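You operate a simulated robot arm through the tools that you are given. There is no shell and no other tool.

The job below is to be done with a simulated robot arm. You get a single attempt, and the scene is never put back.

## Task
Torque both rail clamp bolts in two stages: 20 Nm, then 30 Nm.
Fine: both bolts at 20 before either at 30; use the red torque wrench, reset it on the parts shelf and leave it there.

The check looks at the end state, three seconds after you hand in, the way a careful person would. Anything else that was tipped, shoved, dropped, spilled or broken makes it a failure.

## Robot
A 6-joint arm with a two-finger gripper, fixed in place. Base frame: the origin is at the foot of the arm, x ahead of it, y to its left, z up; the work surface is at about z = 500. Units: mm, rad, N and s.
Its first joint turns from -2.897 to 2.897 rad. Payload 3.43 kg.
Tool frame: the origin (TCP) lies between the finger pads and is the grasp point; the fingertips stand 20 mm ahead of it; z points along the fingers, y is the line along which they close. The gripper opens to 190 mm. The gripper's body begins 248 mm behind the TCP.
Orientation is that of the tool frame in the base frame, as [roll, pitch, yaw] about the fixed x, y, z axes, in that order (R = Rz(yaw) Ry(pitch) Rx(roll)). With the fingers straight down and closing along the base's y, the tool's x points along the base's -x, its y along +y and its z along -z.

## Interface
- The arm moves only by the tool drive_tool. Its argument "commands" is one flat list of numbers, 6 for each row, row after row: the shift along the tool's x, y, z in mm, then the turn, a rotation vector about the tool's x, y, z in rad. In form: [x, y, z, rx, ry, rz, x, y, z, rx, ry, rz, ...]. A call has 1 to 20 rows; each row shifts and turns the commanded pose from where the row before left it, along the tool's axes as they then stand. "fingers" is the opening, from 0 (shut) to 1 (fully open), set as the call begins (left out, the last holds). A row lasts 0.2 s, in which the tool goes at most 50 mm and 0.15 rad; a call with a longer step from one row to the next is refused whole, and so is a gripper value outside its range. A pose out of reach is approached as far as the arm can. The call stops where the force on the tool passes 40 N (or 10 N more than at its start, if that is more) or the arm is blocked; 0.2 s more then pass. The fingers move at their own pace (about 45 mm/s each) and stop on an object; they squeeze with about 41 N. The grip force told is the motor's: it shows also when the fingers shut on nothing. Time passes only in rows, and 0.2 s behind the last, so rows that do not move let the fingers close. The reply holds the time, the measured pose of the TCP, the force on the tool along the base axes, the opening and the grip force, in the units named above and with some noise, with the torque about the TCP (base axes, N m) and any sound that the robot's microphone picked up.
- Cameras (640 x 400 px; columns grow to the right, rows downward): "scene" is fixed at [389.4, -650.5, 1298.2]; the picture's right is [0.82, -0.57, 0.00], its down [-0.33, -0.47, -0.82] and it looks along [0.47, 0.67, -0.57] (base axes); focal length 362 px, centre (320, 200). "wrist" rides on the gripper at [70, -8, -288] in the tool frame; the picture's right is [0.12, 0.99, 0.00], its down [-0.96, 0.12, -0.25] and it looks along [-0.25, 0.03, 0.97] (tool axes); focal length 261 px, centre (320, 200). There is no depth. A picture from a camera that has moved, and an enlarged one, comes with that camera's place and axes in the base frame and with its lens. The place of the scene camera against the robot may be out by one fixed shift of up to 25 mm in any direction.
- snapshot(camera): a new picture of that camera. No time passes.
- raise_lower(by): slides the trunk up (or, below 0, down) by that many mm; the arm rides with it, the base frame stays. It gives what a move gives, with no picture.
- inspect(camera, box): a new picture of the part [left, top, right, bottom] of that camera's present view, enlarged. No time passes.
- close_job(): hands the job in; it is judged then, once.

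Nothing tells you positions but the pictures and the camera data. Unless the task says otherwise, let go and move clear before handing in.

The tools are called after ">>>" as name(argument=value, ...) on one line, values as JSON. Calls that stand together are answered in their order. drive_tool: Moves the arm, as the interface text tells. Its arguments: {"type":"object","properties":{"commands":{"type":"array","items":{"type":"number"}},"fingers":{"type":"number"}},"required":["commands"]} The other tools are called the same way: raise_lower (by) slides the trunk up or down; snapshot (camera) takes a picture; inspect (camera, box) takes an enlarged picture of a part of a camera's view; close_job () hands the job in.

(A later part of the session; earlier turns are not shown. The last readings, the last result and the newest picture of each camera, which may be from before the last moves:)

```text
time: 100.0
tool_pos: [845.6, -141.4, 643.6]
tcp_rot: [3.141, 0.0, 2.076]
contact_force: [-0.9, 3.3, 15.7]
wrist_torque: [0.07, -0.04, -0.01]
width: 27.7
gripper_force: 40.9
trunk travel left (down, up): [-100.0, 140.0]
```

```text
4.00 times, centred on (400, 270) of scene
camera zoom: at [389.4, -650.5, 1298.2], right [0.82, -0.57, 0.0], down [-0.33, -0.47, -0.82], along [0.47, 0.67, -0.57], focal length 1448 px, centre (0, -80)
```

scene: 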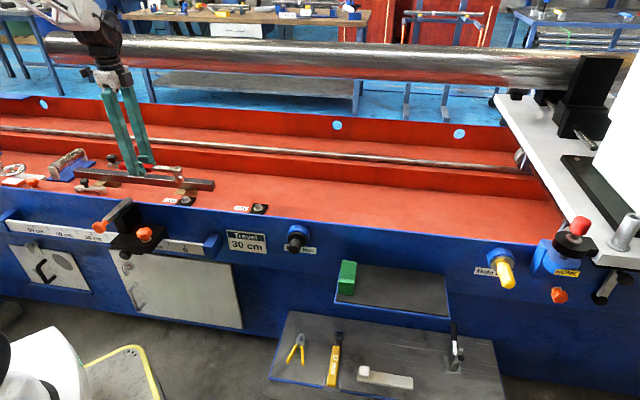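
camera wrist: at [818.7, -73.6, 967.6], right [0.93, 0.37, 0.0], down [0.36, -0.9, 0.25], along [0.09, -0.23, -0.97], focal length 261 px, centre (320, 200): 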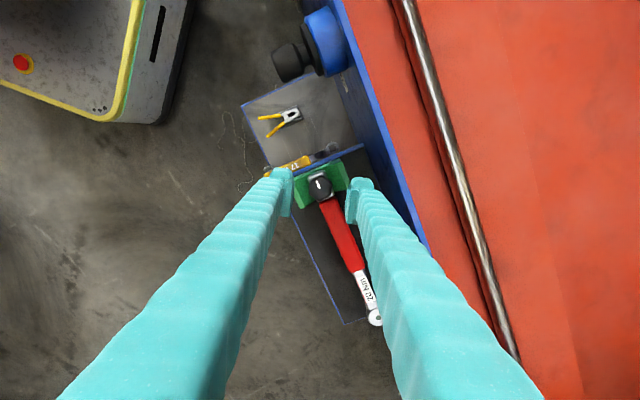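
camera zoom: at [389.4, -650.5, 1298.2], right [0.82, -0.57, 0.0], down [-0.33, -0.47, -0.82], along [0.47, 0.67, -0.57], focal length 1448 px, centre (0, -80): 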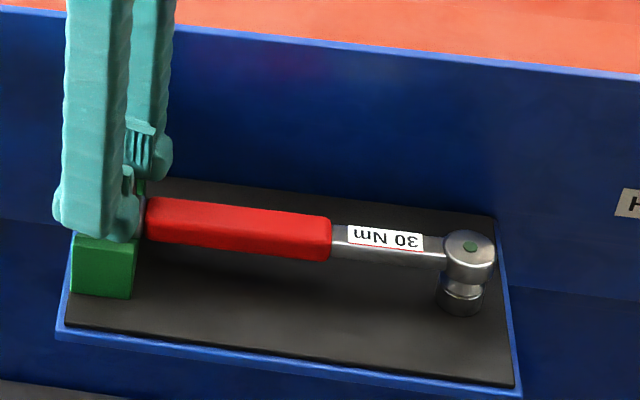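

The label now reads 30 Nm. Vertical force is building, so I'll release to relieve it and check that the setting holds.

>>> drive_tool(commands=[0, 0, 0, 0, 0, 0, 0, 0, 0, 0, 0, 0, 0, 0, 0, 0, 0, 0, 0, 0, 0, 0, 0, 0, 0, 0, -4, 0, 0, 0, 0, 0, -8, 0, 0, 0], fingers=0.32)

>>> inspect(camera="wrist", box=[270, 150, 370, 230])

>>> inspect(camera="scene", box=[320, 220, 480, 320])

>>> inspect(camera="scene", box=[325, 250, 385, 310])

```text
time: 101.4
tool_pos: [843.4, -141.6, 655.3]
tcp_rot: [-3.14, 0.001, 2.079]
contact_force: [0.2, -0.7, -0.4]
wrist_torque: [-0.01, 0.04, -0.04]
width: 60.9
gripper_force: 0.0
trunk travel left (down, up): [-100.0, 140.0]
```

```text
5.00 times, centred on (320, 190) of wrist
camera zoom: at [803.3, -81.6, 943.1], right [0.81, 0.59, 0.0], down [0.57, -0.78, 0.25], along [0.15, -0.2, -0.97], focal length 1303 px, centre (320, 250)
```

zoom: 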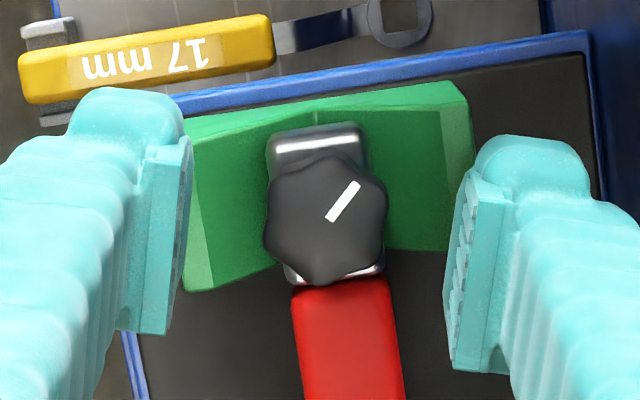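

```text
4.00 times, centred on (400, 270) of scene
camera zoom: at [389.4, -650.5, 1298.2], right [0.82, -0.57, 0.0], down [-0.33, -0.47, -0.82], along [0.47, 0.67, -0.57], focal length 1448 px, centre (0, -80)
```

zoom: 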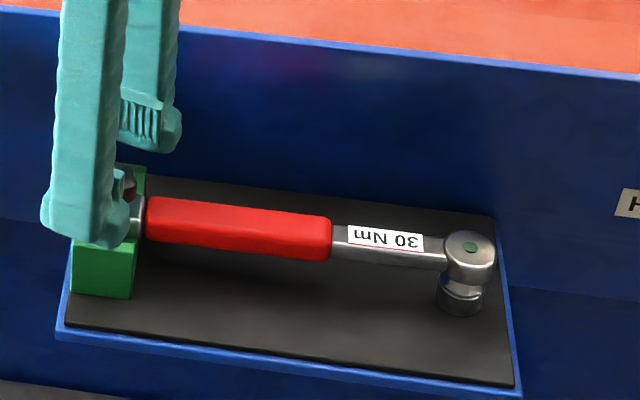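

```text
6.67 times, centred on (355, 280) of scene
camera zoom: at [389.4, -650.5, 1298.2], right [0.82, -0.57, 0.0], down [-0.33, -0.47, -0.82], along [0.47, 0.67, -0.57], focal length 2413 px, centre (87, -333)
```

zoom: 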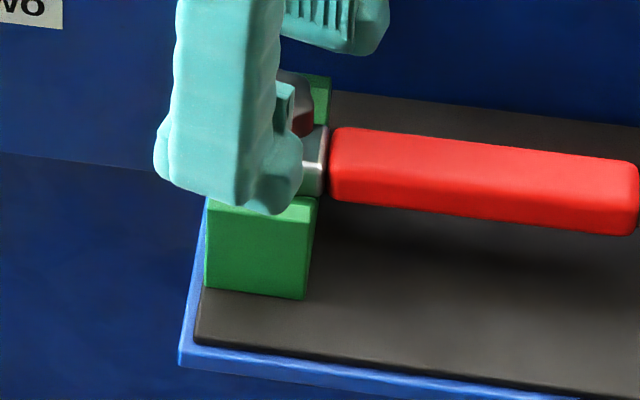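

The setting holds at 30, with the knob at roughly 48°, just past the changeover. I'll regrip and add about 0.15 rad more so it sits squarely in the 30 position.

>>> drive_tool(commands=[-0.9, 1.2, 3, 0, 0, 0, -0.9, 1.2, 4, 0, 0, 0, 0, 0, 3.5, 0, 0, 0, 0, 0, 0, 0, 0, 0])

>>> drive_tool(commands=[0, 0, 0, 0, 0, 0, 0, 0, 0, 0, 0, 0, 0, 0, 0, 0, 0, 0, 0, 0, 0, 0, 0, 0, 0, 0, 0, 0, 0, 0], fingers=0.0)

>>> drive_tool(commands=[0, 0, 0, 0, 0, 0.05, 0, 0, 0, 0, 0, 0.05, 0, 0, 0, 0, 0, 0.05, 0, 0, 0, 0, 0, 0])

>>> inspect(camera="scene", box=[320, 220, 480, 320])

```text
time: 102.4
tool_pos: [847.7, -140.9, 645.1]
tcp_rot: [3.141, -0.001, 2.08]
contact_force: [1.7, 0.2, 0.2]
wrist_torque: [0.0, 0.01, -0.02]
width: 61.2
gripper_force: 0.1
trunk travel left (down, up): [-100.0, 140.0]
```

```text
time: 103.6
tool_pos: [847.5, -141.0, 645.3]
tcp_rot: [-3.141, 0.001, 2.078]
contact_force: [-2.0, 0.2, 1.3]
wrist_torque: [0.01, 0.06, 0.03]
width: 27.5
gripper_force: 41.6
trunk travel left (down, up): [-100.0, 140.0]
```

```text
time: 104.6
tool_pos: [847.5, -141.3, 644.2]
tcp_rot: [-3.141, 0.0, 1.929]
contact_force: [-1.0, 1.4, 2.3]
wrist_torque: [0.03, 0.0, 0.01]
width: 27.6
gripper_force: 41.3
trunk travel left (down, up): [-100.0, 140.0]
```

```text
4.00 times, centred on (400, 270) of scene
camera zoom: at [389.4, -650.5, 1298.2], right [0.82, -0.57, 0.0], down [-0.33, -0.47, -0.82], along [0.47, 0.67, -0.57], focal length 1448 px, centre (0, -80)
```

zoom: 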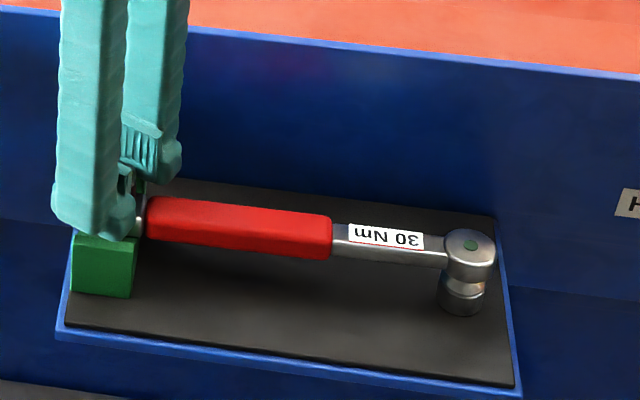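

The label shows a solid 30 Nm. I'll release the knob, rise, and return to the handle orientation.

>>> drive_tool(commands=[0, 0, 0, 0, 0, 0, 0, 0, 0, 0, 0, 0, 0, 0, 0, 0, 0, 0, 0, 0, 0, 0, 0, 0, 0, 0, -5, 0, 0, 0, 0, 0, -15, 0, 0, 0, 0, 0, -20, 0, 0, 0, 0, 0, -20, 0, 0, 0, 0, 0, 0, 0, 0, -0.1067, 0, 0, 0, 0, 0, -0.1067, 0, 0, 0, 0, 0, -0.1067, 0, 0, 0, 0, 0, -0.1067, -30, 0, 0, 0, 0, 0, -40, 0, 0, 0, 0, 0, -30, 0, 0, 0, 0, 0, 0, 0, 0, 0, 0, 0], fingers=0.32)

>>> snapshot(camera="wrist")

>>> inspect(camera="wrist", box=[260, 80, 400, 290])

>>> inspect(camera="scene", box=[320, 220, 480, 320])

```text
time: 108.0
tool_pos: [917.2, -213.0, 703.7]
tcp_rot: [-3.141, 0.0, 2.356]
contact_force: [-0.2, -0.2, 0.5]
wrist_torque: [0.02, 0.0, 0.01]
width: 60.9
gripper_force: 0.1
trunk travel left (down, up): [-100.0, 140.0]
```

```text
taken
camera wrist: at [862.5, -166.2, 992.1], right [0.62, 0.79, 0.0], down [0.76, -0.6, 0.25], along [0.19, -0.15, -0.97], focal length 261 px, centre (320, 200)
```

wrist: 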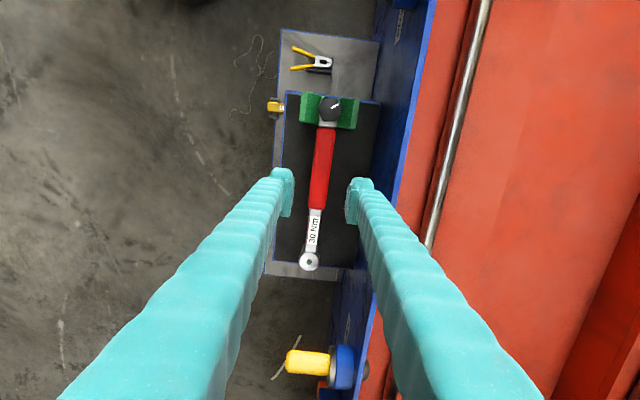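

```text
1.90 times, centred on (330, 185) of wrist
camera zoom: at [862.5, -166.2, 992.1], right [0.62, 0.79, 0.0], down [0.76, -0.6, 0.25], along [0.19, -0.15, -0.97], focal length 496 px, centre (301, 229)
```

zoom: 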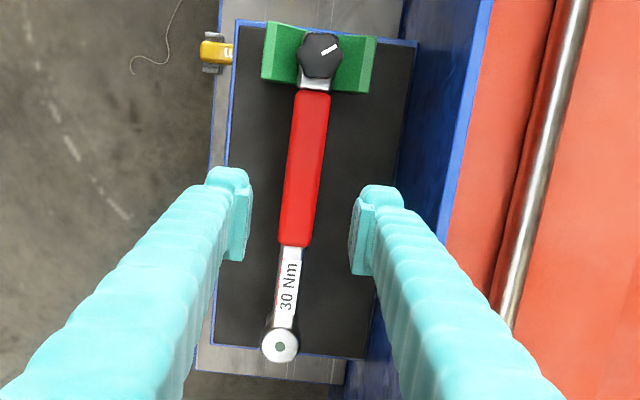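

```text
4.00 times, centred on (400, 270) of scene
camera zoom: at [389.4, -650.5, 1298.2], right [0.82, -0.57, 0.0], down [-0.33, -0.47, -0.82], along [0.47, 0.67, -0.57], focal length 1448 px, centre (0, -80)
```

zoom: 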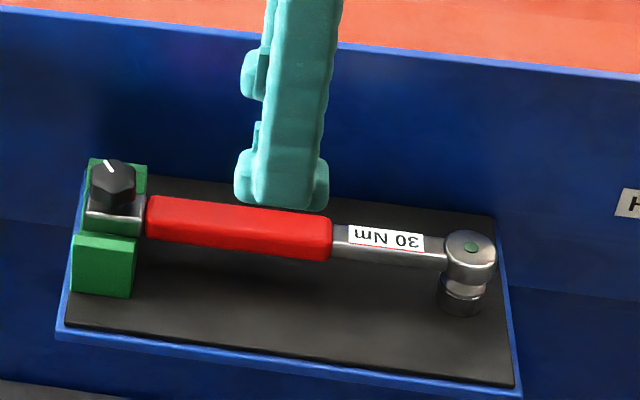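

The wrench is settled and set to 30. Now I'll lower onto the handle and grip it at the same spot as before.

>>> drive_tool(commands=[-1, 0.4, 14, 0, 0, 0.012, -1, 0, 14, 0, 0, 0, 0, 0, 14, 0, 0, 0, 0, 0, 14, 0, 0, 0, 0, 0, 12, 0, 0, 0, 0, 0, 10, 0, 0, 0, 0, 0, 8, 0, 0, 0, 0, 0, 5, 0, 0, 0, 0, 0, 0, 0, 0, 0])

>>> snapshot(camera="wrist")

```text
time: 110.0
tool_pos: [919.8, -215.5, 613.9]
tcp_rot: [-3.142, 0.0, 2.342]
contact_force: [0.3, 0.8, 0.1]
wrist_torque: [0.01, 0.0, -0.01]
width: 60.7
gripper_force: 0.1
trunk travel left (down, up): [-100.0, 140.0]
```

```text
taken
camera wrist: at [866.2, -168.2, 901.9], right [0.63, 0.78, 0.0], down [0.75, -0.61, 0.25], along [0.19, -0.16, -0.97], focal length 261 px, centre (320, 200)
```

wrist: 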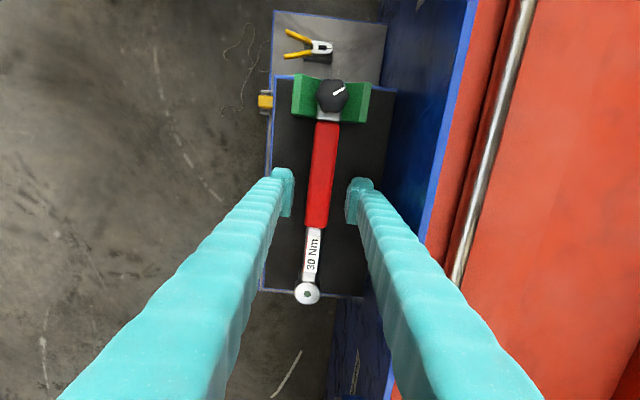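

>>> drive_tool(commands=[0, 0, 0, 0, 0, 0, 0, 0, 0, 0, 0, 0, 0, 0, 0, 0, 0, 0, 0, 0, 0, 0, 0, 0, 0, 0, 0, 0, 0, 0, 0, 0, 0, 0, 0, 0], fingers=0.0)

>>> drive_tool(commands=[0, 0, -4, 0, 0, 0, 0, 0, -4, 0, 0, 0, 0, 0, -4, 0, 0, 0, 0, 0, -4, 0, 0, 0, 0, 0, -4, 0, 0, 0])

>>> snapshot(camera="wrist")

>>> inspect(camera="scene", box=[320, 220, 480, 320])

```text
time: 111.4
tool_pos: [920.8, -215.0, 613.4]
tcp_rot: [-3.141, -0.001, 2.343]
contact_force: [-0.5, -0.4, 0.0]
wrist_torque: [0.01, -0.03, 0.19]
width: 26.3
gripper_force: 40.6
trunk travel left (down, up): [-100.0, 140.0]
```

```text
time: 112.6
tool_pos: [920.1, -215.4, 633.1]
tcp_rot: [3.141, 0.001, 2.343]
contact_force: [0.4, 0.6, -3.6]
wrist_torque: [0.02, -0.01, -0.05]
width: 25.9
gripper_force: 40.7
trunk travel left (down, up): [-100.0, 140.0]
```

```text
taken
camera wrist: at [865.8, -167.6, 921.3], right [0.63, 0.78, 0.0], down [0.75, -0.61, 0.25], along [0.19, -0.16, -0.97], focal length 261 px, centre (320, 200)
```

wrist: 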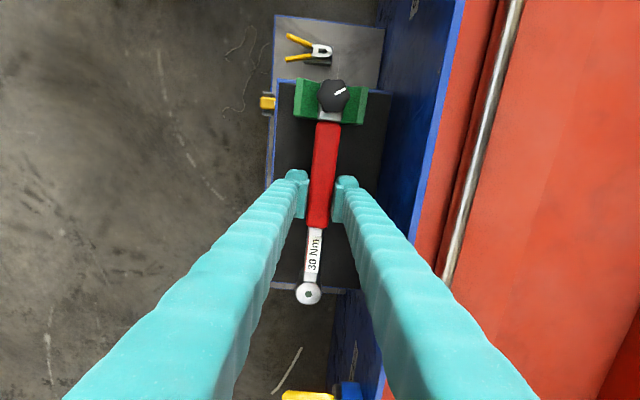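

```text
4.00 times, centred on (400, 270) of scene
camera zoom: at [389.4, -650.5, 1298.2], right [0.82, -0.57, 0.0], down [-0.33, -0.47, -0.82], along [0.47, 0.67, -0.57], focal length 1448 px, centre (0, -80)
```

zoom: 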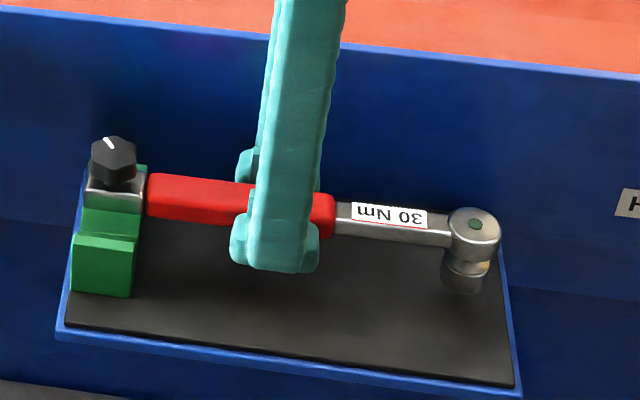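

The wrench is lifted with the 30 Nm setting. I'll raise it clear of the wall and carry it back to bolt one.

>>> drive_tool(commands=[0, 0, -12, 0, 0, 0, 0, 0, -17, 0, 0, 0, 0, 0, -17, 0, 0, 0, 0, 0, -17, 0, 0, 0, 0, 0, -17, 0, 0, 0, 0, 0, -17, 0, 0, 0, 0, 0, -17, 0, 0, 0, 0, 0, -17, 0, 0, 0, 0, 0, -17, 0, 0, 0, 0, 0, -12, 0, 0, 0, 0, 0, -7, 0, 0, 0, 0, 0, 0, 0, 0, 0])

>>> drive_tool(commands=[12, 8, 0, 0, 0, 0, 24, 15.5, 0, 0, 0, 0, 32, 20.9, 0, 0, 0, 0, 32, 20.9, 0, 0, 0, 0, 32, 20.9, 0, 0, 0, 0, 32, 20.9, 0, 0, 0, 0, 32, 20.9, 0, 0, 0, 0, 32, 20.9, 0, 0, 0, 0, 32, 20.9, 0, 0, 0, 0, 32, 20.9, 0, 0, 0, 0, 32, 20.9, 0, 0, 0, 0, 32, 20.9, 0, 0, 0, 0, 32, 20.9, 0, 0, 0, 0, 32, 20.9, 0, 0, 0, 0, 32, 20.9, 0, 0, 0, 0, 32, 20.9, 0, 0, 0, 0, 20, 13, 0, 0, 0, 0, 10.7, 7, 0, 0, 0, 0, 0, 0, 0, 0, 0, 0])

>>> drive_tool(commands=[0, 0, 0, 0, 0, 0.1105, 0, 0, 0, 0, 0, 0.1105, 0, 0, 0, 0, 0, 0.1105, 0, 0, 0, 0, 0, 0.1105, 0, 0, 0, 0, 0, 0.1105, 0, 0, 0, 0, 0, 0.1105, 0, 0, 0, 0, 0, 0.1105, 0, 0, 0, 0, 0, 0.1105, 0, 0, 0, 0, 0, 0])

>>> snapshot(camera="wrist")

>>> snapshot(camera="scene")

```text
time: 115.2
tool_pos: [919.8, -212.8, 802.8]
tcp_rot: [3.14, 0.001, 2.342]
contact_force: [0.2, -0.9, -2.6]
wrist_torque: [0.03, 0.01, -0.02]
width: 25.9
gripper_force: 40.9
trunk travel left (down, up): [-100.0, 140.0]
```

```text
time: 119.2
tool_pos: [803.5, 387.6, 799.2]
tcp_rot: [3.141, -0.001, 2.342]
contact_force: [0.3, -0.1, -2.9]
wrist_torque: [0.04, -0.02, 0.03]
width: 26.0
gripper_force: 40.6
trunk travel left (down, up): [-100.0, 140.0]
```

```text
time: 121.2
tool_pos: [802.3, 388.9, 799.9]
tcp_rot: [3.141, -0.001, 1.459]
contact_force: [-0.9, 0.2, -4.4]
wrist_torque: [0.01, -0.03, -0.02]
width: 25.9
gripper_force: 41.0
trunk travel left (down, up): [-100.0, 140.0]
```

```text
taken
camera wrist: at [803.0, 462.8, 1088.0], right [1.0, 0.01, 0.0], down [0.01, -0.97, 0.25], along [0.0, -0.25, -0.97], focal length 261 px, centre (320, 200)
```

wrist: 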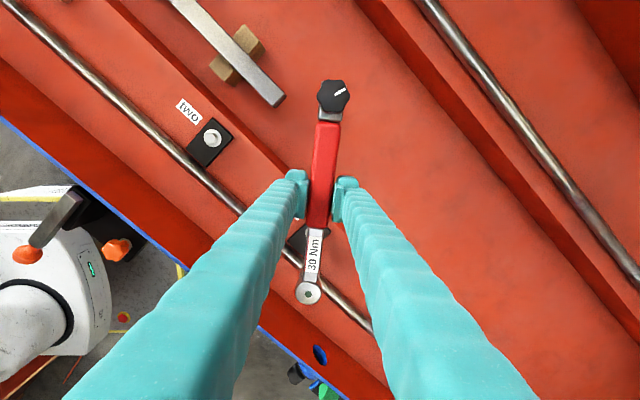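

```text
taken
```

scene: 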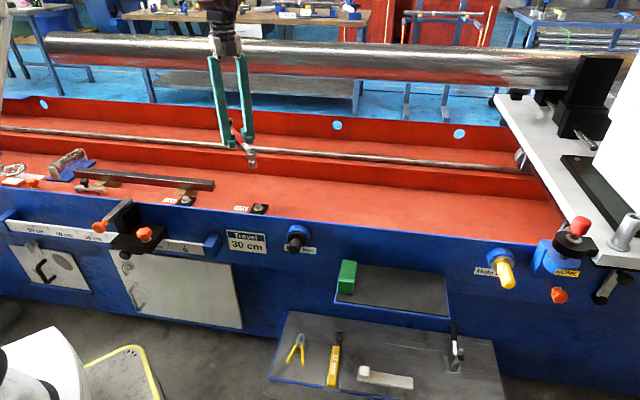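

Now over bolt one at the known hex angle. I'll lower to about 20 mm above and check the alignment.

>>> drive_tool(commands=[0, 0, 15, 0, 0, 0, 0, 0, 15, 0, 0, 0, 0, 0, 15, 0, 0, 0, 0, 0, 15, 0, 0, 0, 0, 0, 15, 0, 0, 0, 0, 0, 15, 0, 0, 0, 0, 0, 15, 0, 0, 0, 0, 0, 12, 0, 0, 0, 0, 0, 7, 0, 0, 0, 0, 0, 0, 0, 0, 0])

>>> inspect(camera="scene", box=[242, 180, 282, 212])

>>> inspect(camera="wrist", box=[280, 230, 350, 310])

```text
time: 123.4
tool_pos: [802.5, 389.1, 675.9]
tcp_rot: [3.141, 0.001, 1.459]
contact_force: [0.1, 0.7, -3.5]
wrist_torque: [-0.02, -0.02, 0.01]
width: 25.9
gripper_force: 41.0
trunk travel left (down, up): [-100.0, 140.0]
```

```text
12.50 times, centred on (262, 196) of scene
camera zoom: at [389.4, -650.5, 1298.2], right [0.82, -0.57, 0.0], down [-0.33, -0.47, -0.82], along [0.47, 0.67, -0.57], focal length 4524 px, centre (1045, 250)
```

zoom: 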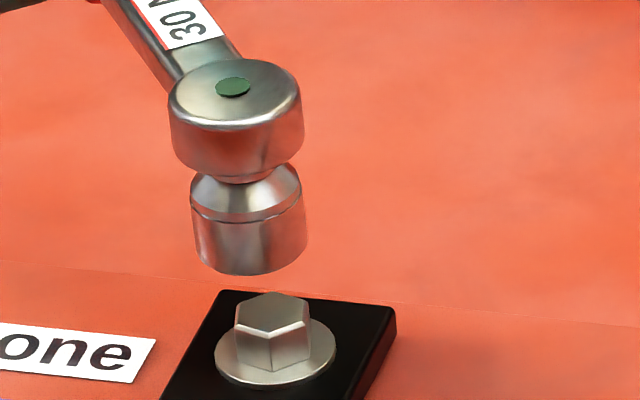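

```text
5.00 times, centred on (315, 270) of wrist
camera zoom: at [801.9, 463.3, 964.1], right [1.0, 0.01, 0.0], down [0.01, -0.97, 0.25], along [0.0, -0.25, -0.97], focal length 1303 px, centre (345, -150)
```

zoom: 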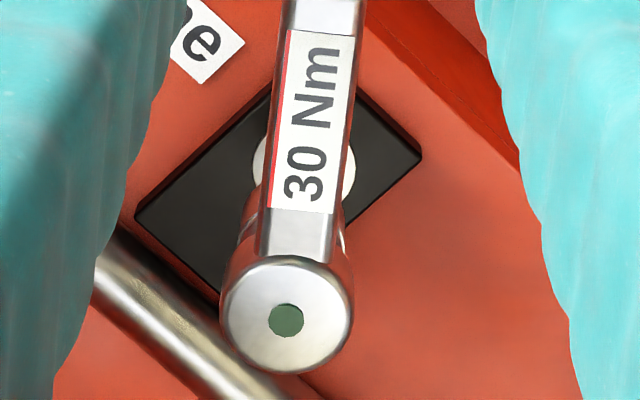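

>>> drive_tool(commands=[-0.6, 0.8, 3, 0, 0, 0, -0.6, 0.7, 4, 0, 0, 0, 0, 0, 4, 0, 0, 0, 0, 0, 4, 0, 0, 0, 0, 0, 3, 0, 0, 0, 0, 0, 0, 0, 0, 0])

>>> inspect(camera="scene", box=[242, 180, 282, 212])

>>> inspect(camera="wrist", box=[280, 230, 350, 310])

```text
time: 124.8
tool_pos: [803.1, 388.3, 658.7]
tcp_rot: [-3.14, 0.0, 1.459]
contact_force: [-0.3, 0.2, -5.2]
wrist_torque: [0.03, 0.03, -0.03]
width: 25.8
gripper_force: 40.7
trunk travel left (down, up): [-100.0, 140.0]
```

```text
12.50 times, centred on (262, 196) of scene
camera zoom: at [389.4, -650.5, 1298.2], right [0.82, -0.57, 0.0], down [-0.33, -0.47, -0.82], along [0.47, 0.67, -0.57], focal length 4524 px, centre (1045, 250)
```

zoom: 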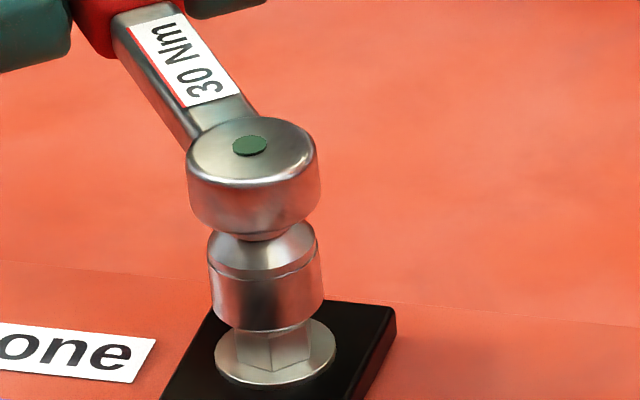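

```text
5.00 times, centred on (315, 270) of wrist
camera zoom: at [803.6, 461.1, 946.7], right [1.0, 0.01, 0.0], down [0.01, -0.97, 0.25], along [0.0, -0.25, -0.97], focal length 1303 px, centre (345, -150)
```

zoom: 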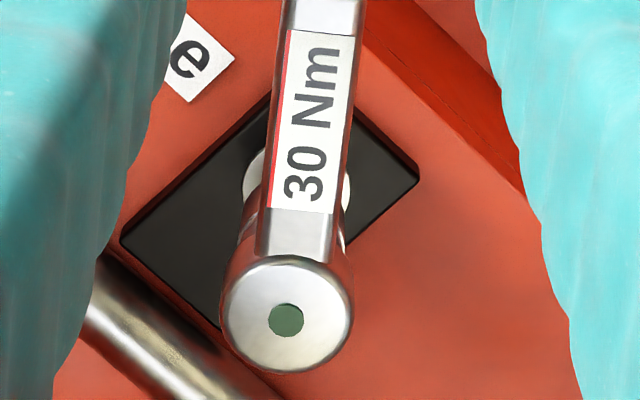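

Well aligned. I'll lower gently onto the hex.

>>> drive_tool(commands=[0, 0, 1.5, 0, 0, 0, 0, 0, 1.5, 0, 0, 0, 0, 0, 1.5, 0, 0, 0, 0, 0, 1.5, 0, 0, 0, 0, 0, 1, 0, 0, 0, 0, 0, 0, 0, 0, 0])

>>> inspect(camera="scene", box=[242, 185, 282, 217])

```text
time: 126.2
tool_pos: [804.4, 388.9, 651.9]
tcp_rot: [3.14, 0.001, 1.46]
contact_force: [-1.8, -2.4, 2.8]
wrist_torque: [-0.9, 0.23, -0.21]
width: 25.8
gripper_force: 41.4
trunk travel left (down, up): [-100.0, 140.0]
```

```text
12.50 times, centred on (262, 201) of scene
camera zoom: at [389.4, -650.5, 1298.2], right [0.82, -0.57, 0.0], down [-0.33, -0.47, -0.82], along [0.47, 0.67, -0.57], focal length 4524 px, centre (1045, 188)
```

zoom: 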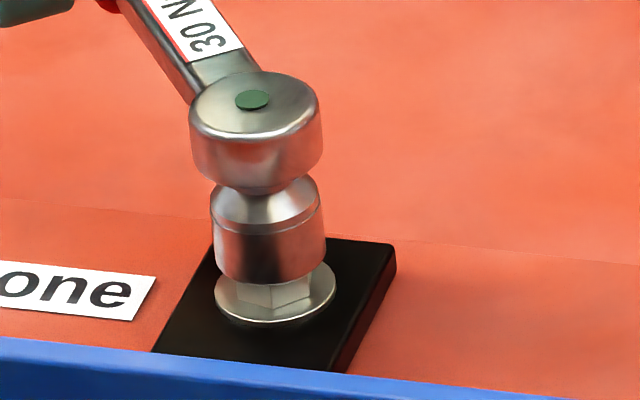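

>>> drive_tool(commands=[-0.5, -0.3, 0.3, 0, 0, 0, 0, -1.83, 0.4, 0, 0, -0.015, 0, -1.83, 0.4, 0, 0, -0.015, 0, 0, 0, 0, 0, 0])

>>> inspect(camera="scene", box=[242, 185, 282, 217])

```text
time: 127.2
tool_pos: [800.0, 388.3, 649.7]
tcp_rot: [3.141, 0.001, 1.489]
contact_force: [0.5, -2.5, -4.5]
wrist_torque: [0.03, -0.01, 0.06]
width: 25.9
gripper_force: 40.9
trunk travel left (down, up): [-100.0, 140.0]
```

```text
12.50 times, centred on (262, 201) of scene
camera zoom: at [389.4, -650.5, 1298.2], right [0.82, -0.57, 0.0], down [-0.33, -0.47, -0.82], along [0.47, 0.67, -0.57], focal length 4524 px, centre (1045, 188)
```

zoom: 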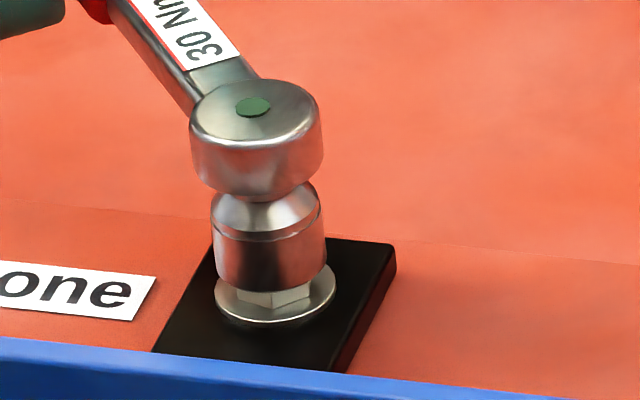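

It slipped onto the hex. I'll continue down to the washer.

>>> drive_tool(commands=[-0.3, 0, 1.5, 0, 0, 0, 0, 0, 1.5, 0, 0, 0, 0, 0, 1.5, 0, 0, 0, 0, 0, 1.5, 0, 0, 0, 0, 0, 1.5, 0, 0, 0, 0, 0, 0, 0, 0, 0])

>>> inspect(camera="scene", box=[242, 185, 282, 217])

```text
time: 128.6
tool_pos: [798.9, 388.7, 641.2]
tcp_rot: [3.14, 0.001, 1.489]
contact_force: [-0.1, 2.6, 5.3]
wrist_torque: [-0.75, 0.04, 0.02]
width: 25.7
gripper_force: 40.9
trunk travel left (down, up): [-100.0, 140.0]
```

```text
12.50 times, centred on (262, 201) of scene
camera zoom: at [389.4, -650.5, 1298.2], right [0.82, -0.57, 0.0], down [-0.33, -0.47, -0.82], along [0.47, 0.67, -0.57], focal length 4524 px, centre (1045, 188)
```

zoom: 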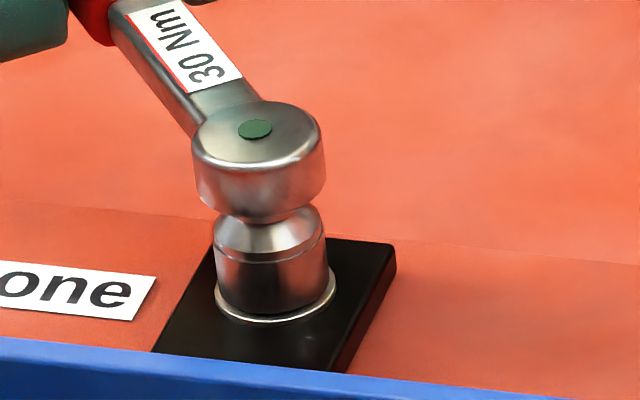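

Seated on bolt one with the wrench set to 30. Now I'll turn clockwise in small increments, watching the light.

>>> drive_tool(commands=[0, 0, -0.8, 0, 0, 0, -0.04, 3.66, 0, 0, 0, 0.03, -0.04, 3.66, 0, 0, 0, 0.03, -0.04, 3.66, 0, 0, 0, 0.03])

>>> inspect(camera="scene", box=[220, 160, 300, 220])

```text
time: 129.6
tool_pos: [811.2, 388.6, 644.0]
tcp_rot: [-3.141, 0.001, 1.4]
contact_force: [-2.7, 7.6, -5.4]
wrist_torque: [0.74, -0.05, -0.22]
width: 25.9
gripper_force: 41.1
trunk travel left (down, up): [-100.0, 140.0]
```

```text
6.67 times, centred on (260, 190) of scene
camera zoom: at [389.4, -650.5, 1298.2], right [0.82, -0.57, 0.0], down [-0.33, -0.47, -0.82], along [0.47, 0.67, -0.57], focal length 2413 px, centre (720, 267)
```

zoom: 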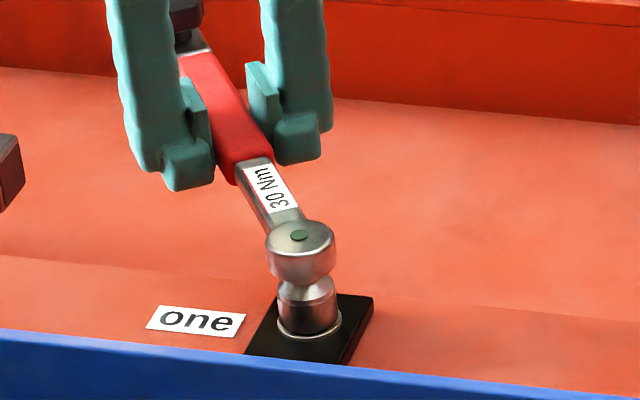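

>>> drive_tool(commands=[0.6, 3.66, 0.2, 0, 0, 0.03, -0.04, 3.66, 0, 0, 0, 0.03])

>>> inspect(camera="scene", box=[220, 160, 300, 220])

```text
time: 130.2
tool_pos: [817.7, 384.6, 643.3]
tcp_rot: [-3.141, 0.0, 1.338]
contact_force: [-2.6, 5.0, 2.6]
wrist_torque: [-0.18, 0.06, -0.16]
width: 25.9
gripper_force: 41.2
trunk travel left (down, up): [-100.0, 140.0]
```

```text
6.67 times, centred on (260, 190) of scene
camera zoom: at [389.4, -650.5, 1298.2], right [0.82, -0.57, 0.0], down [-0.33, -0.47, -0.82], along [0.47, 0.67, -0.57], focal length 2413 px, centre (720, 267)
```

zoom: 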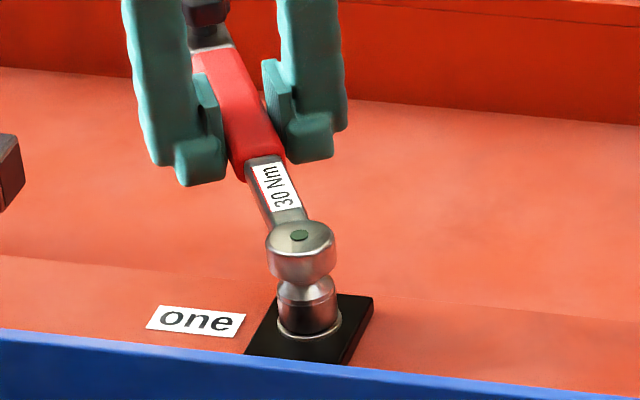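

>>> drive_tool(commands=[0.3, 3.66, 0, 0, 0, 0.03, -0.04, 3.66, 0, 0, 0, 0.03])

>>> inspect(camera="scene", box=[220, 160, 300, 220])

```text
time: 130.8
tool_pos: [825.2, 383.5, 644.0]
tcp_rot: [3.141, 0.001, 1.277]
contact_force: [-3.4, 0.7, 1.5]
wrist_torque: [-0.22, 0.1, -0.08]
width: 25.8
gripper_force: 41.4
trunk travel left (down, up): [-100.0, 140.0]
```

```text
6.67 times, centred on (260, 190) of scene
camera zoom: at [389.4, -650.5, 1298.2], right [0.82, -0.57, 0.0], down [-0.33, -0.47, -0.82], along [0.47, 0.67, -0.57], focal length 2413 px, centre (720, 267)
```

zoom: 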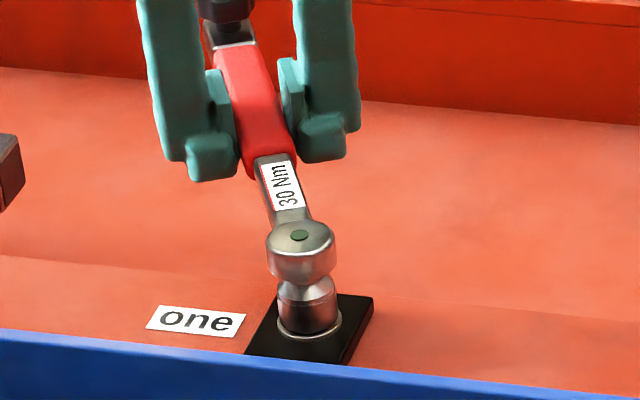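

>>> drive_tool(commands=[0, 3.66, 0, 0, 0, 0.03, -0.04, 3.66, 0, 0, 0, 0.03])

>>> inspect(camera="scene", box=[220, 160, 300, 220])

```text
time: 131.4
tool_pos: [831.6, 382.2, 642.6]
tcp_rot: [3.141, 0.0, 1.217]
contact_force: [-0.4, -3.0, -4.1]
wrist_torque: [0.2, -0.17, 0.36]
width: 25.9
gripper_force: 41.1
trunk travel left (down, up): [-100.0, 140.0]
```

```text
6.67 times, centred on (260, 190) of scene
camera zoom: at [389.4, -650.5, 1298.2], right [0.82, -0.57, 0.0], down [-0.33, -0.47, -0.82], along [0.47, 0.67, -0.57], focal length 2413 px, centre (720, 267)
```

zoom: 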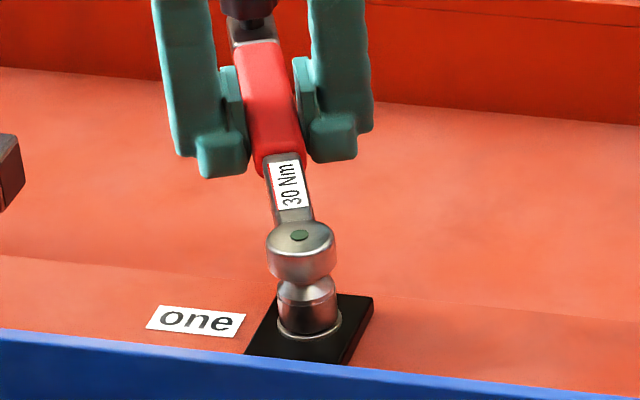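

>>> drive_tool(commands=[0, 3.66, 0, 0, 0, 0.03, -0.04, 3.66, 0, 0, 0, 0.03])

>>> inspect(camera="scene", box=[220, 160, 300, 220])

```text
time: 132.0
tool_pos: [837.6, 379.1, 643.9]
tcp_rot: [3.141, 0.003, 1.157]
contact_force: [-3.6, -6.8, -6.7]
wrist_torque: [0.32, -0.14, 0.27]
width: 26.0
gripper_force: 40.9
trunk travel left (down, up): [-100.0, 140.0]
```

```text
6.67 times, centred on (260, 190) of scene
camera zoom: at [389.4, -650.5, 1298.2], right [0.82, -0.57, 0.0], down [-0.33, -0.47, -0.82], along [0.47, 0.67, -0.57], focal length 2413 px, centre (720, 267)
```

zoom: 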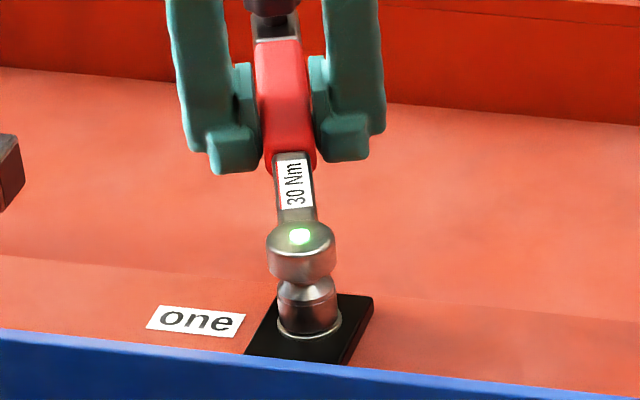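

Green light: bolt one is at 30 Nm. I'll lift straight off now.

>>> drive_tool(commands=[-0.6, 0, -0.5, 0, 0, 0, 0, 0, -2, 0, 0, 0, 0, 0, -2, 0, 0, 0, 0, 0, -2, 0, 0, 0, 0, 0, -2, 0, 0, 0, 0, 0, -2, 0, 0, 0, 0, 0, -3, 0, 0, 0, 0, 0, -4, 0, 0, 0, 0, 0, -8, 0, 0, 0, 0, 0, -10, 0, 0, 0, 0, 0, -10, 0, 0, 0, 0, 0, -15, 0, 0, 0, 0, 0, -15, 0, 0, 0, 0, 0, 0, 0, 0, 0])

>>> inspect(camera="scene", box=[210, 150, 300, 220])

>>> inspect(camera="wrist", box=[240, 60, 400, 310])

```text
time: 135.0
tool_pos: [836.9, 379.1, 718.3]
tcp_rot: [-3.141, -0.001, 1.16]
contact_force: [-0.5, -0.5, -4.7]
wrist_torque: [0.01, -0.02, -0.02]
width: 26.1
gripper_force: 40.8
trunk travel left (down, up): [-100.0, 140.0]
```

```text
5.71 times, centred on (255, 185) of scene
camera zoom: at [389.4, -650.5, 1298.2], right [0.82, -0.57, 0.0], down [-0.33, -0.47, -0.82], along [0.47, 0.67, -0.57], focal length 2068 px, centre (691, 286)
```

zoom: 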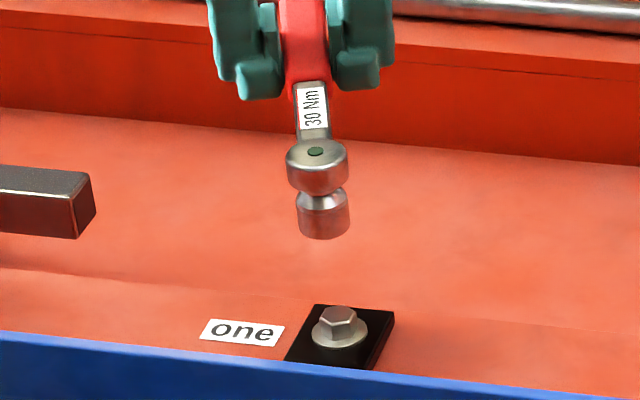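

```text
1.60 times, centred on (320, 185) of wrist
camera zoom: at [859.2, 449.6, 1005.9], right [0.96, -0.29, 0.0], down [-0.28, -0.93, 0.25], along [-0.07, -0.24, -0.97], focal length 417 px, centre (320, 224)
```

zoom: 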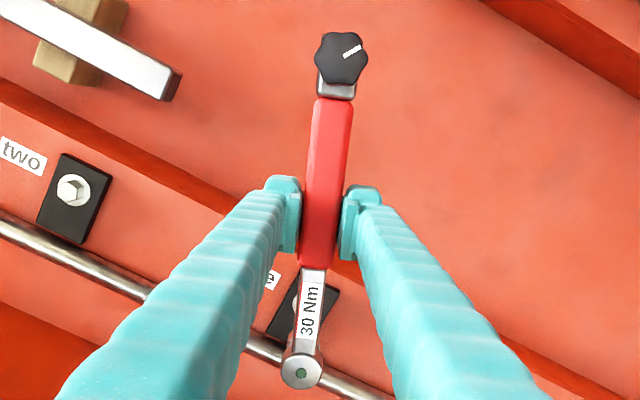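

Bolt one is complete at 30 Nm. Next I'll rotate to bolt two's hex angle and move over it.

>>> drive_tool(commands=[0, 0, 0, 0, 0, -0.0945, 0, 0, 0, 0, 0, -0.0945, 0, 0, 0, 0, 0, -0.0945, 0, 0, 0, 0, 0, -0.0945, 8, -10, 0, 0, 0, 0, 18, -22.5, 0, 0, 0, 0, 22, -27.5, 0, 0, 0, 0, 22, -27.5, 0, 0, 0, 0, 22, -27.5, 0, 0, 0, 0, 22, -27.5, 0, 0, 0, 0, 22, -27.5, 0, 0, 0, 0, 22, -27.5, 0, 0, 0, 0, 18, -22.5, 0, 0, 0, 0, 11.1, -13.7, 0, 0, 0, 0, 0, 0, 0, 0, 0, 0])

>>> snapshot(camera="wrist")

```text
time: 138.2
tool_pos: [609.3, 573.4, 715.4]
tcp_rot: [3.142, 0.0, 1.535]
contact_force: [0.1, -0.4, -3.0]
wrist_torque: [0.03, -0.01, -0.03]
width: 25.9
gripper_force: 40.8
trunk travel left (down, up): [-100.0, 140.0]
```

```text
taken
camera wrist: at [605.1, 645.9, 1004.8], right [1.0, 0.08, 0.0], down [0.08, -0.97, 0.25], along [0.02, -0.25, -0.97], focal length 261 px, centre (320, 200)
```

wrist: 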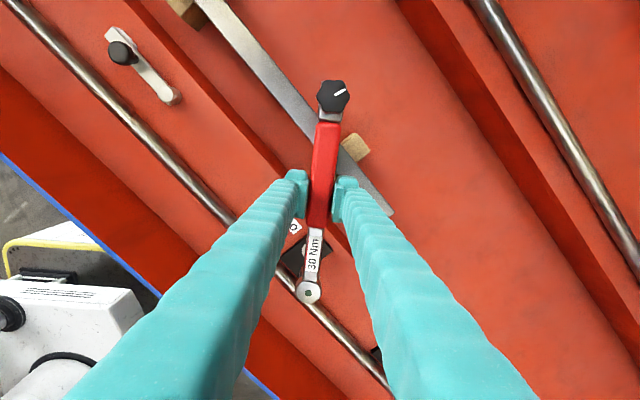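

>>> drive_tool(commands=[0, 0, 10, 0, 0, 0, 0, 0, 12, 0, 0, 0, 0, 0, 12, 0, 0, 0, 0, 0, 6, 0, 0, 0, 0, 0, 0, 0, 0, 0])

>>> inspect(camera="scene", box=[167, 173, 207, 205])

>>> inspect(camera="wrist", box=[280, 230, 350, 310])

```text
time: 139.4
tool_pos: [611.9, 573.2, 675.3]
tcp_rot: [3.141, 0.001, 1.536]
contact_force: [0.5, -0.2, -4.1]
wrist_torque: [0.04, -0.01, -0.04]
width: 25.7
gripper_force: 41.2
trunk travel left (down, up): [-100.0, 140.0]
```

```text
12.50 times, centred on (187, 189) of scene
camera zoom: at [389.4, -650.5, 1298.2], right [0.82, -0.57, 0.0], down [-0.33, -0.47, -0.82], along [0.47, 0.67, -0.57], focal length 4524 px, centre (1982, 338)
```

zoom: 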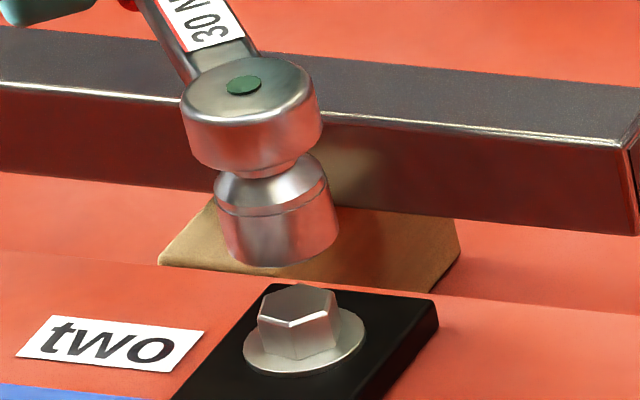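

```text
5.00 times, centred on (315, 270) of wrist
camera zoom: at [606.7, 646.8, 964.6], right [1.0, 0.09, 0.0], down [0.08, -0.97, 0.25], along [0.02, -0.25, -0.97], focal length 1303 px, centre (345, -150)
```

zoom: 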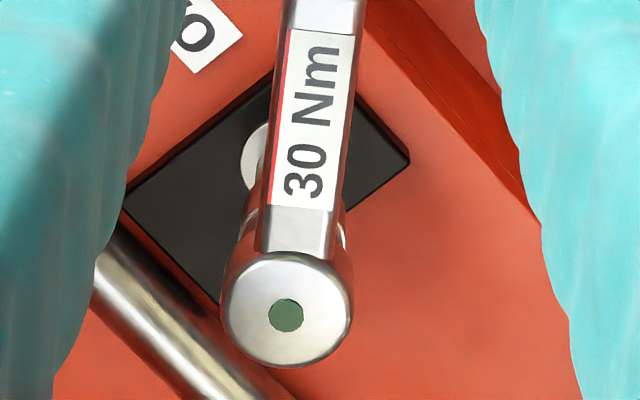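

>>> drive_tool(commands=[-0.4, -0.8, 3, 0, 0, 0, -0.4, -0.8, 4, 0, 0, 0, 0, 0, 4, 0, 0, 0, 0, 0, 4, 0, 0, 0, 0, 0, 3, 0, 0, 0, 0, 0, 0, 0, 0, 0])

>>> inspect(camera="scene", box=[167, 178, 207, 210])

>>> inspect(camera="wrist", box=[280, 230, 350, 310])

```text
time: 140.8
tool_pos: [609.7, 572.5, 660.4]
tcp_rot: [3.141, 0.0, 1.535]
contact_force: [0.1, 0.2, -3.6]
wrist_torque: [0.01, -0.01, 0.0]
width: 25.7
gripper_force: 40.9
trunk travel left (down, up): [-100.0, 140.0]
```

```text
12.50 times, centred on (187, 194) of scene
camera zoom: at [389.4, -650.5, 1298.2], right [0.82, -0.57, 0.0], down [-0.33, -0.47, -0.82], along [0.47, 0.67, -0.57], focal length 4524 px, centre (1982, 275)
```

zoom: 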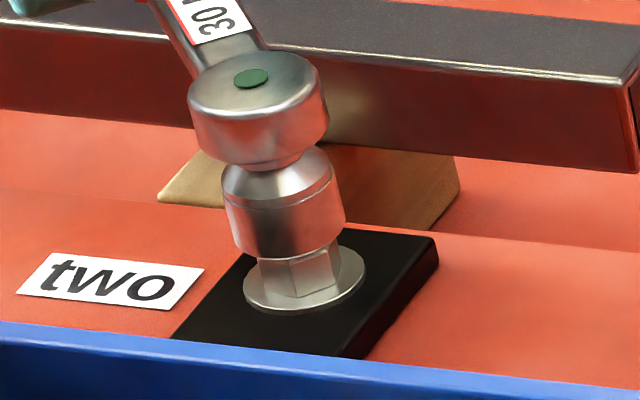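

```text
5.00 times, centred on (315, 270) of wrist
camera zoom: at [604.6, 645.8, 948.4], right [1.0, 0.09, 0.0], down [0.08, -0.97, 0.25], along [0.02, -0.25, -0.97], focal length 1303 px, centre (345, -150)
```

zoom: 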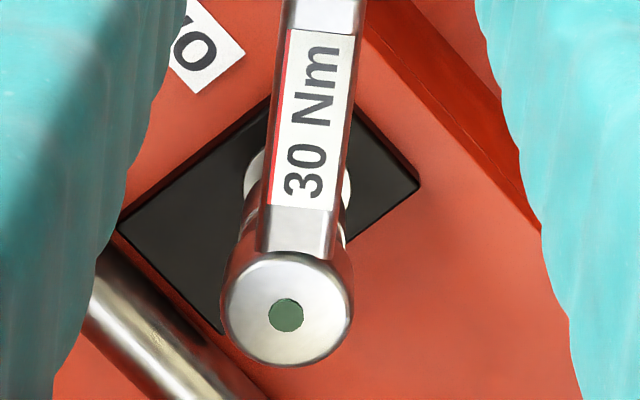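

>>> drive_tool(commands=[-0.7, 0, 1.5, 0, 0, 0, 0, 0, 1.5, 0, 0, 0, 0, 0, 1.5, 0, 0, 0, 0, 0, 1.5, 0, 0, 0, 0, 0, 1.5, 0, 0, 0, 0, 0, 1, 0, 0, 0, 0, 0, 0, 0, 0, 0])

>>> inspect(camera="scene", box=[167, 178, 207, 210])

```text
time: 142.4
tool_pos: [609.1, 572.0, 653.2]
tcp_rot: [3.141, 0.0, 1.536]
contact_force: [2.4, -0.2, -3.8]
wrist_torque: [-0.04, -0.07, 0.27]
width: 25.8
gripper_force: 40.7
trunk travel left (down, up): [-100.0, 140.0]
```

```text
12.50 times, centred on (187, 194) of scene
camera zoom: at [389.4, -650.5, 1298.2], right [0.82, -0.57, 0.0], down [-0.33, -0.47, -0.82], along [0.47, 0.67, -0.57], focal length 4524 px, centre (1982, 275)
```

zoom: 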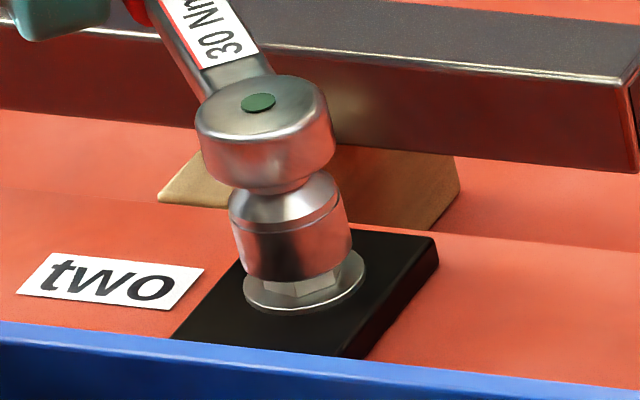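

>>> drive_tool(commands=[0, 0.3, 1.5, 0, 0, 0, 0, 0, 1.5, 0, 0, 0, 0, 0, 1.5, 0, 0, 0, 0, 0, 1.5, 0, 0, 0, 0, 0, 1.5, 0, 0, 0, 0, 0, 1.5, 0, 0, 0, 0, 0, 0, 0, 0, 0])

>>> inspect(camera="scene", box=[167, 178, 207, 210])

```text
time: 144.0
tool_pos: [609.7, 572.0, 643.6]
tcp_rot: [-3.141, 0.0, 1.535]
contact_force: [0.1, -2.8, 10.4]
wrist_torque: [-1.36, 0.09, -0.06]
width: 25.7
gripper_force: 40.8
trunk travel left (down, up): [-100.0, 140.0]
```

```text
12.50 times, centred on (187, 194) of scene
camera zoom: at [389.4, -650.5, 1298.2], right [0.82, -0.57, 0.0], down [-0.33, -0.47, -0.82], along [0.47, 0.67, -0.57], focal length 4524 px, centre (1982, 275)
```

zoom: 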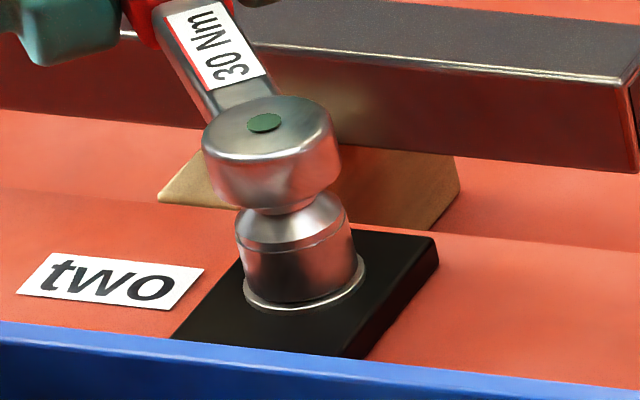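

Seated on bolt two. Turning clockwise in small increments.

>>> drive_tool(commands=[-0.3, 0, -1, 0, 0, 0, -0.04, 3.65, 0, 0, 0, 0.03, -0.04, 3.65, 0, 0, 0, 0.03, -0.04, 3.65, 0, 0, 0, 0.03, -0.04, 3.65, 0, 0, 0, 0.03])

>>> inspect(camera="scene", box=[140, 160, 220, 220])

```text
time: 145.2
tool_pos: [625.0, 571.9, 643.2]
tcp_rot: [-3.141, 0.002, 1.416]
contact_force: [-3.8, -3.7, -8.7]
wrist_torque: [0.53, 0.01, -0.07]
width: 25.6
gripper_force: 41.2
trunk travel left (down, up): [-100.0, 140.0]
```

```text
6.67 times, centred on (180, 190) of scene
camera zoom: at [389.4, -650.5, 1298.2], right [0.82, -0.57, 0.0], down [-0.33, -0.47, -0.82], along [0.47, 0.67, -0.57], focal length 2413 px, centre (1253, 267)
```

zoom: 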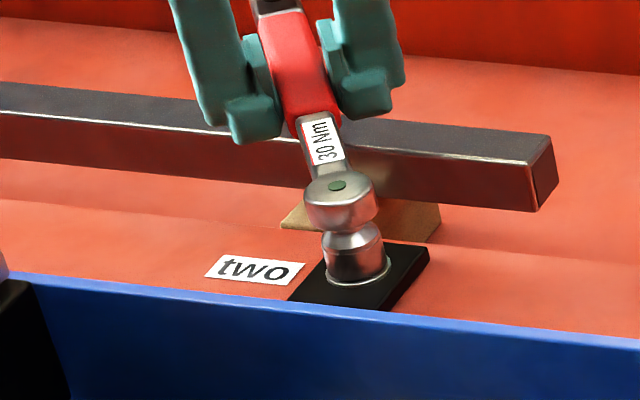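

>>> drive_tool(commands=[-0.2, 3.65, 0.2, 0, 0, 0.03, -0.04, 3.65, 0, 0, 0, 0.03])

>>> inspect(camera="scene", box=[140, 160, 220, 220])

```text
time: 145.8
tool_pos: [631.2, 569.3, 643.4]
tcp_rot: [3.14, 0.001, 1.356]
contact_force: [-0.4, -1.6, 2.3]
wrist_torque: [-0.37, 0.01, 0.28]
width: 25.7
gripper_force: 41.3
trunk travel left (down, up): [-100.0, 140.0]
```

```text
6.67 times, centred on (180, 190) of scene
camera zoom: at [389.4, -650.5, 1298.2], right [0.82, -0.57, 0.0], down [-0.33, -0.47, -0.82], along [0.47, 0.67, -0.57], focal length 2413 px, centre (1253, 267)
```

zoom: 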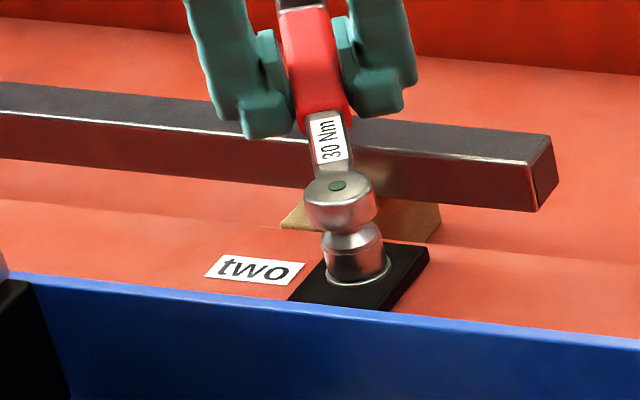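

>>> drive_tool(commands=[-0.04, 3.65, 0, 0, 0, 0.03, -0.04, 3.65, 0, 0, 0, 0.03])

>>> inspect(camera="scene", box=[140, 160, 220, 220])

```text
time: 146.4
tool_pos: [638.5, 567.6, 644.0]
tcp_rot: [-3.14, -0.001, 1.296]
contact_force: [-0.4, 2.4, 6.0]
wrist_torque: [-0.64, 0.11, 0.22]
width: 25.9
gripper_force: 41.2
trunk travel left (down, up): [-100.0, 140.0]
```

```text
6.67 times, centred on (180, 190) of scene
camera zoom: at [389.4, -650.5, 1298.2], right [0.82, -0.57, 0.0], down [-0.33, -0.47, -0.82], along [0.47, 0.67, -0.57], focal length 2413 px, centre (1253, 267)
```

zoom: 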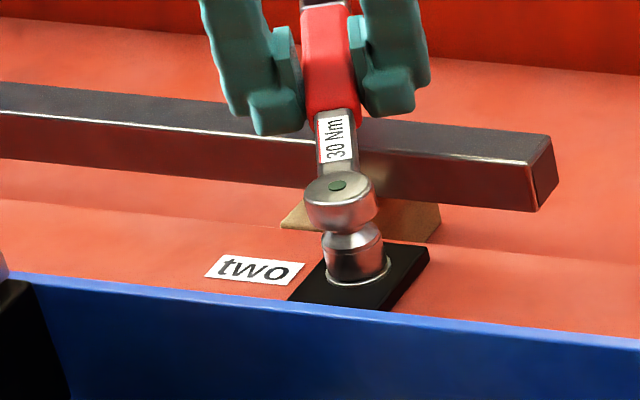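

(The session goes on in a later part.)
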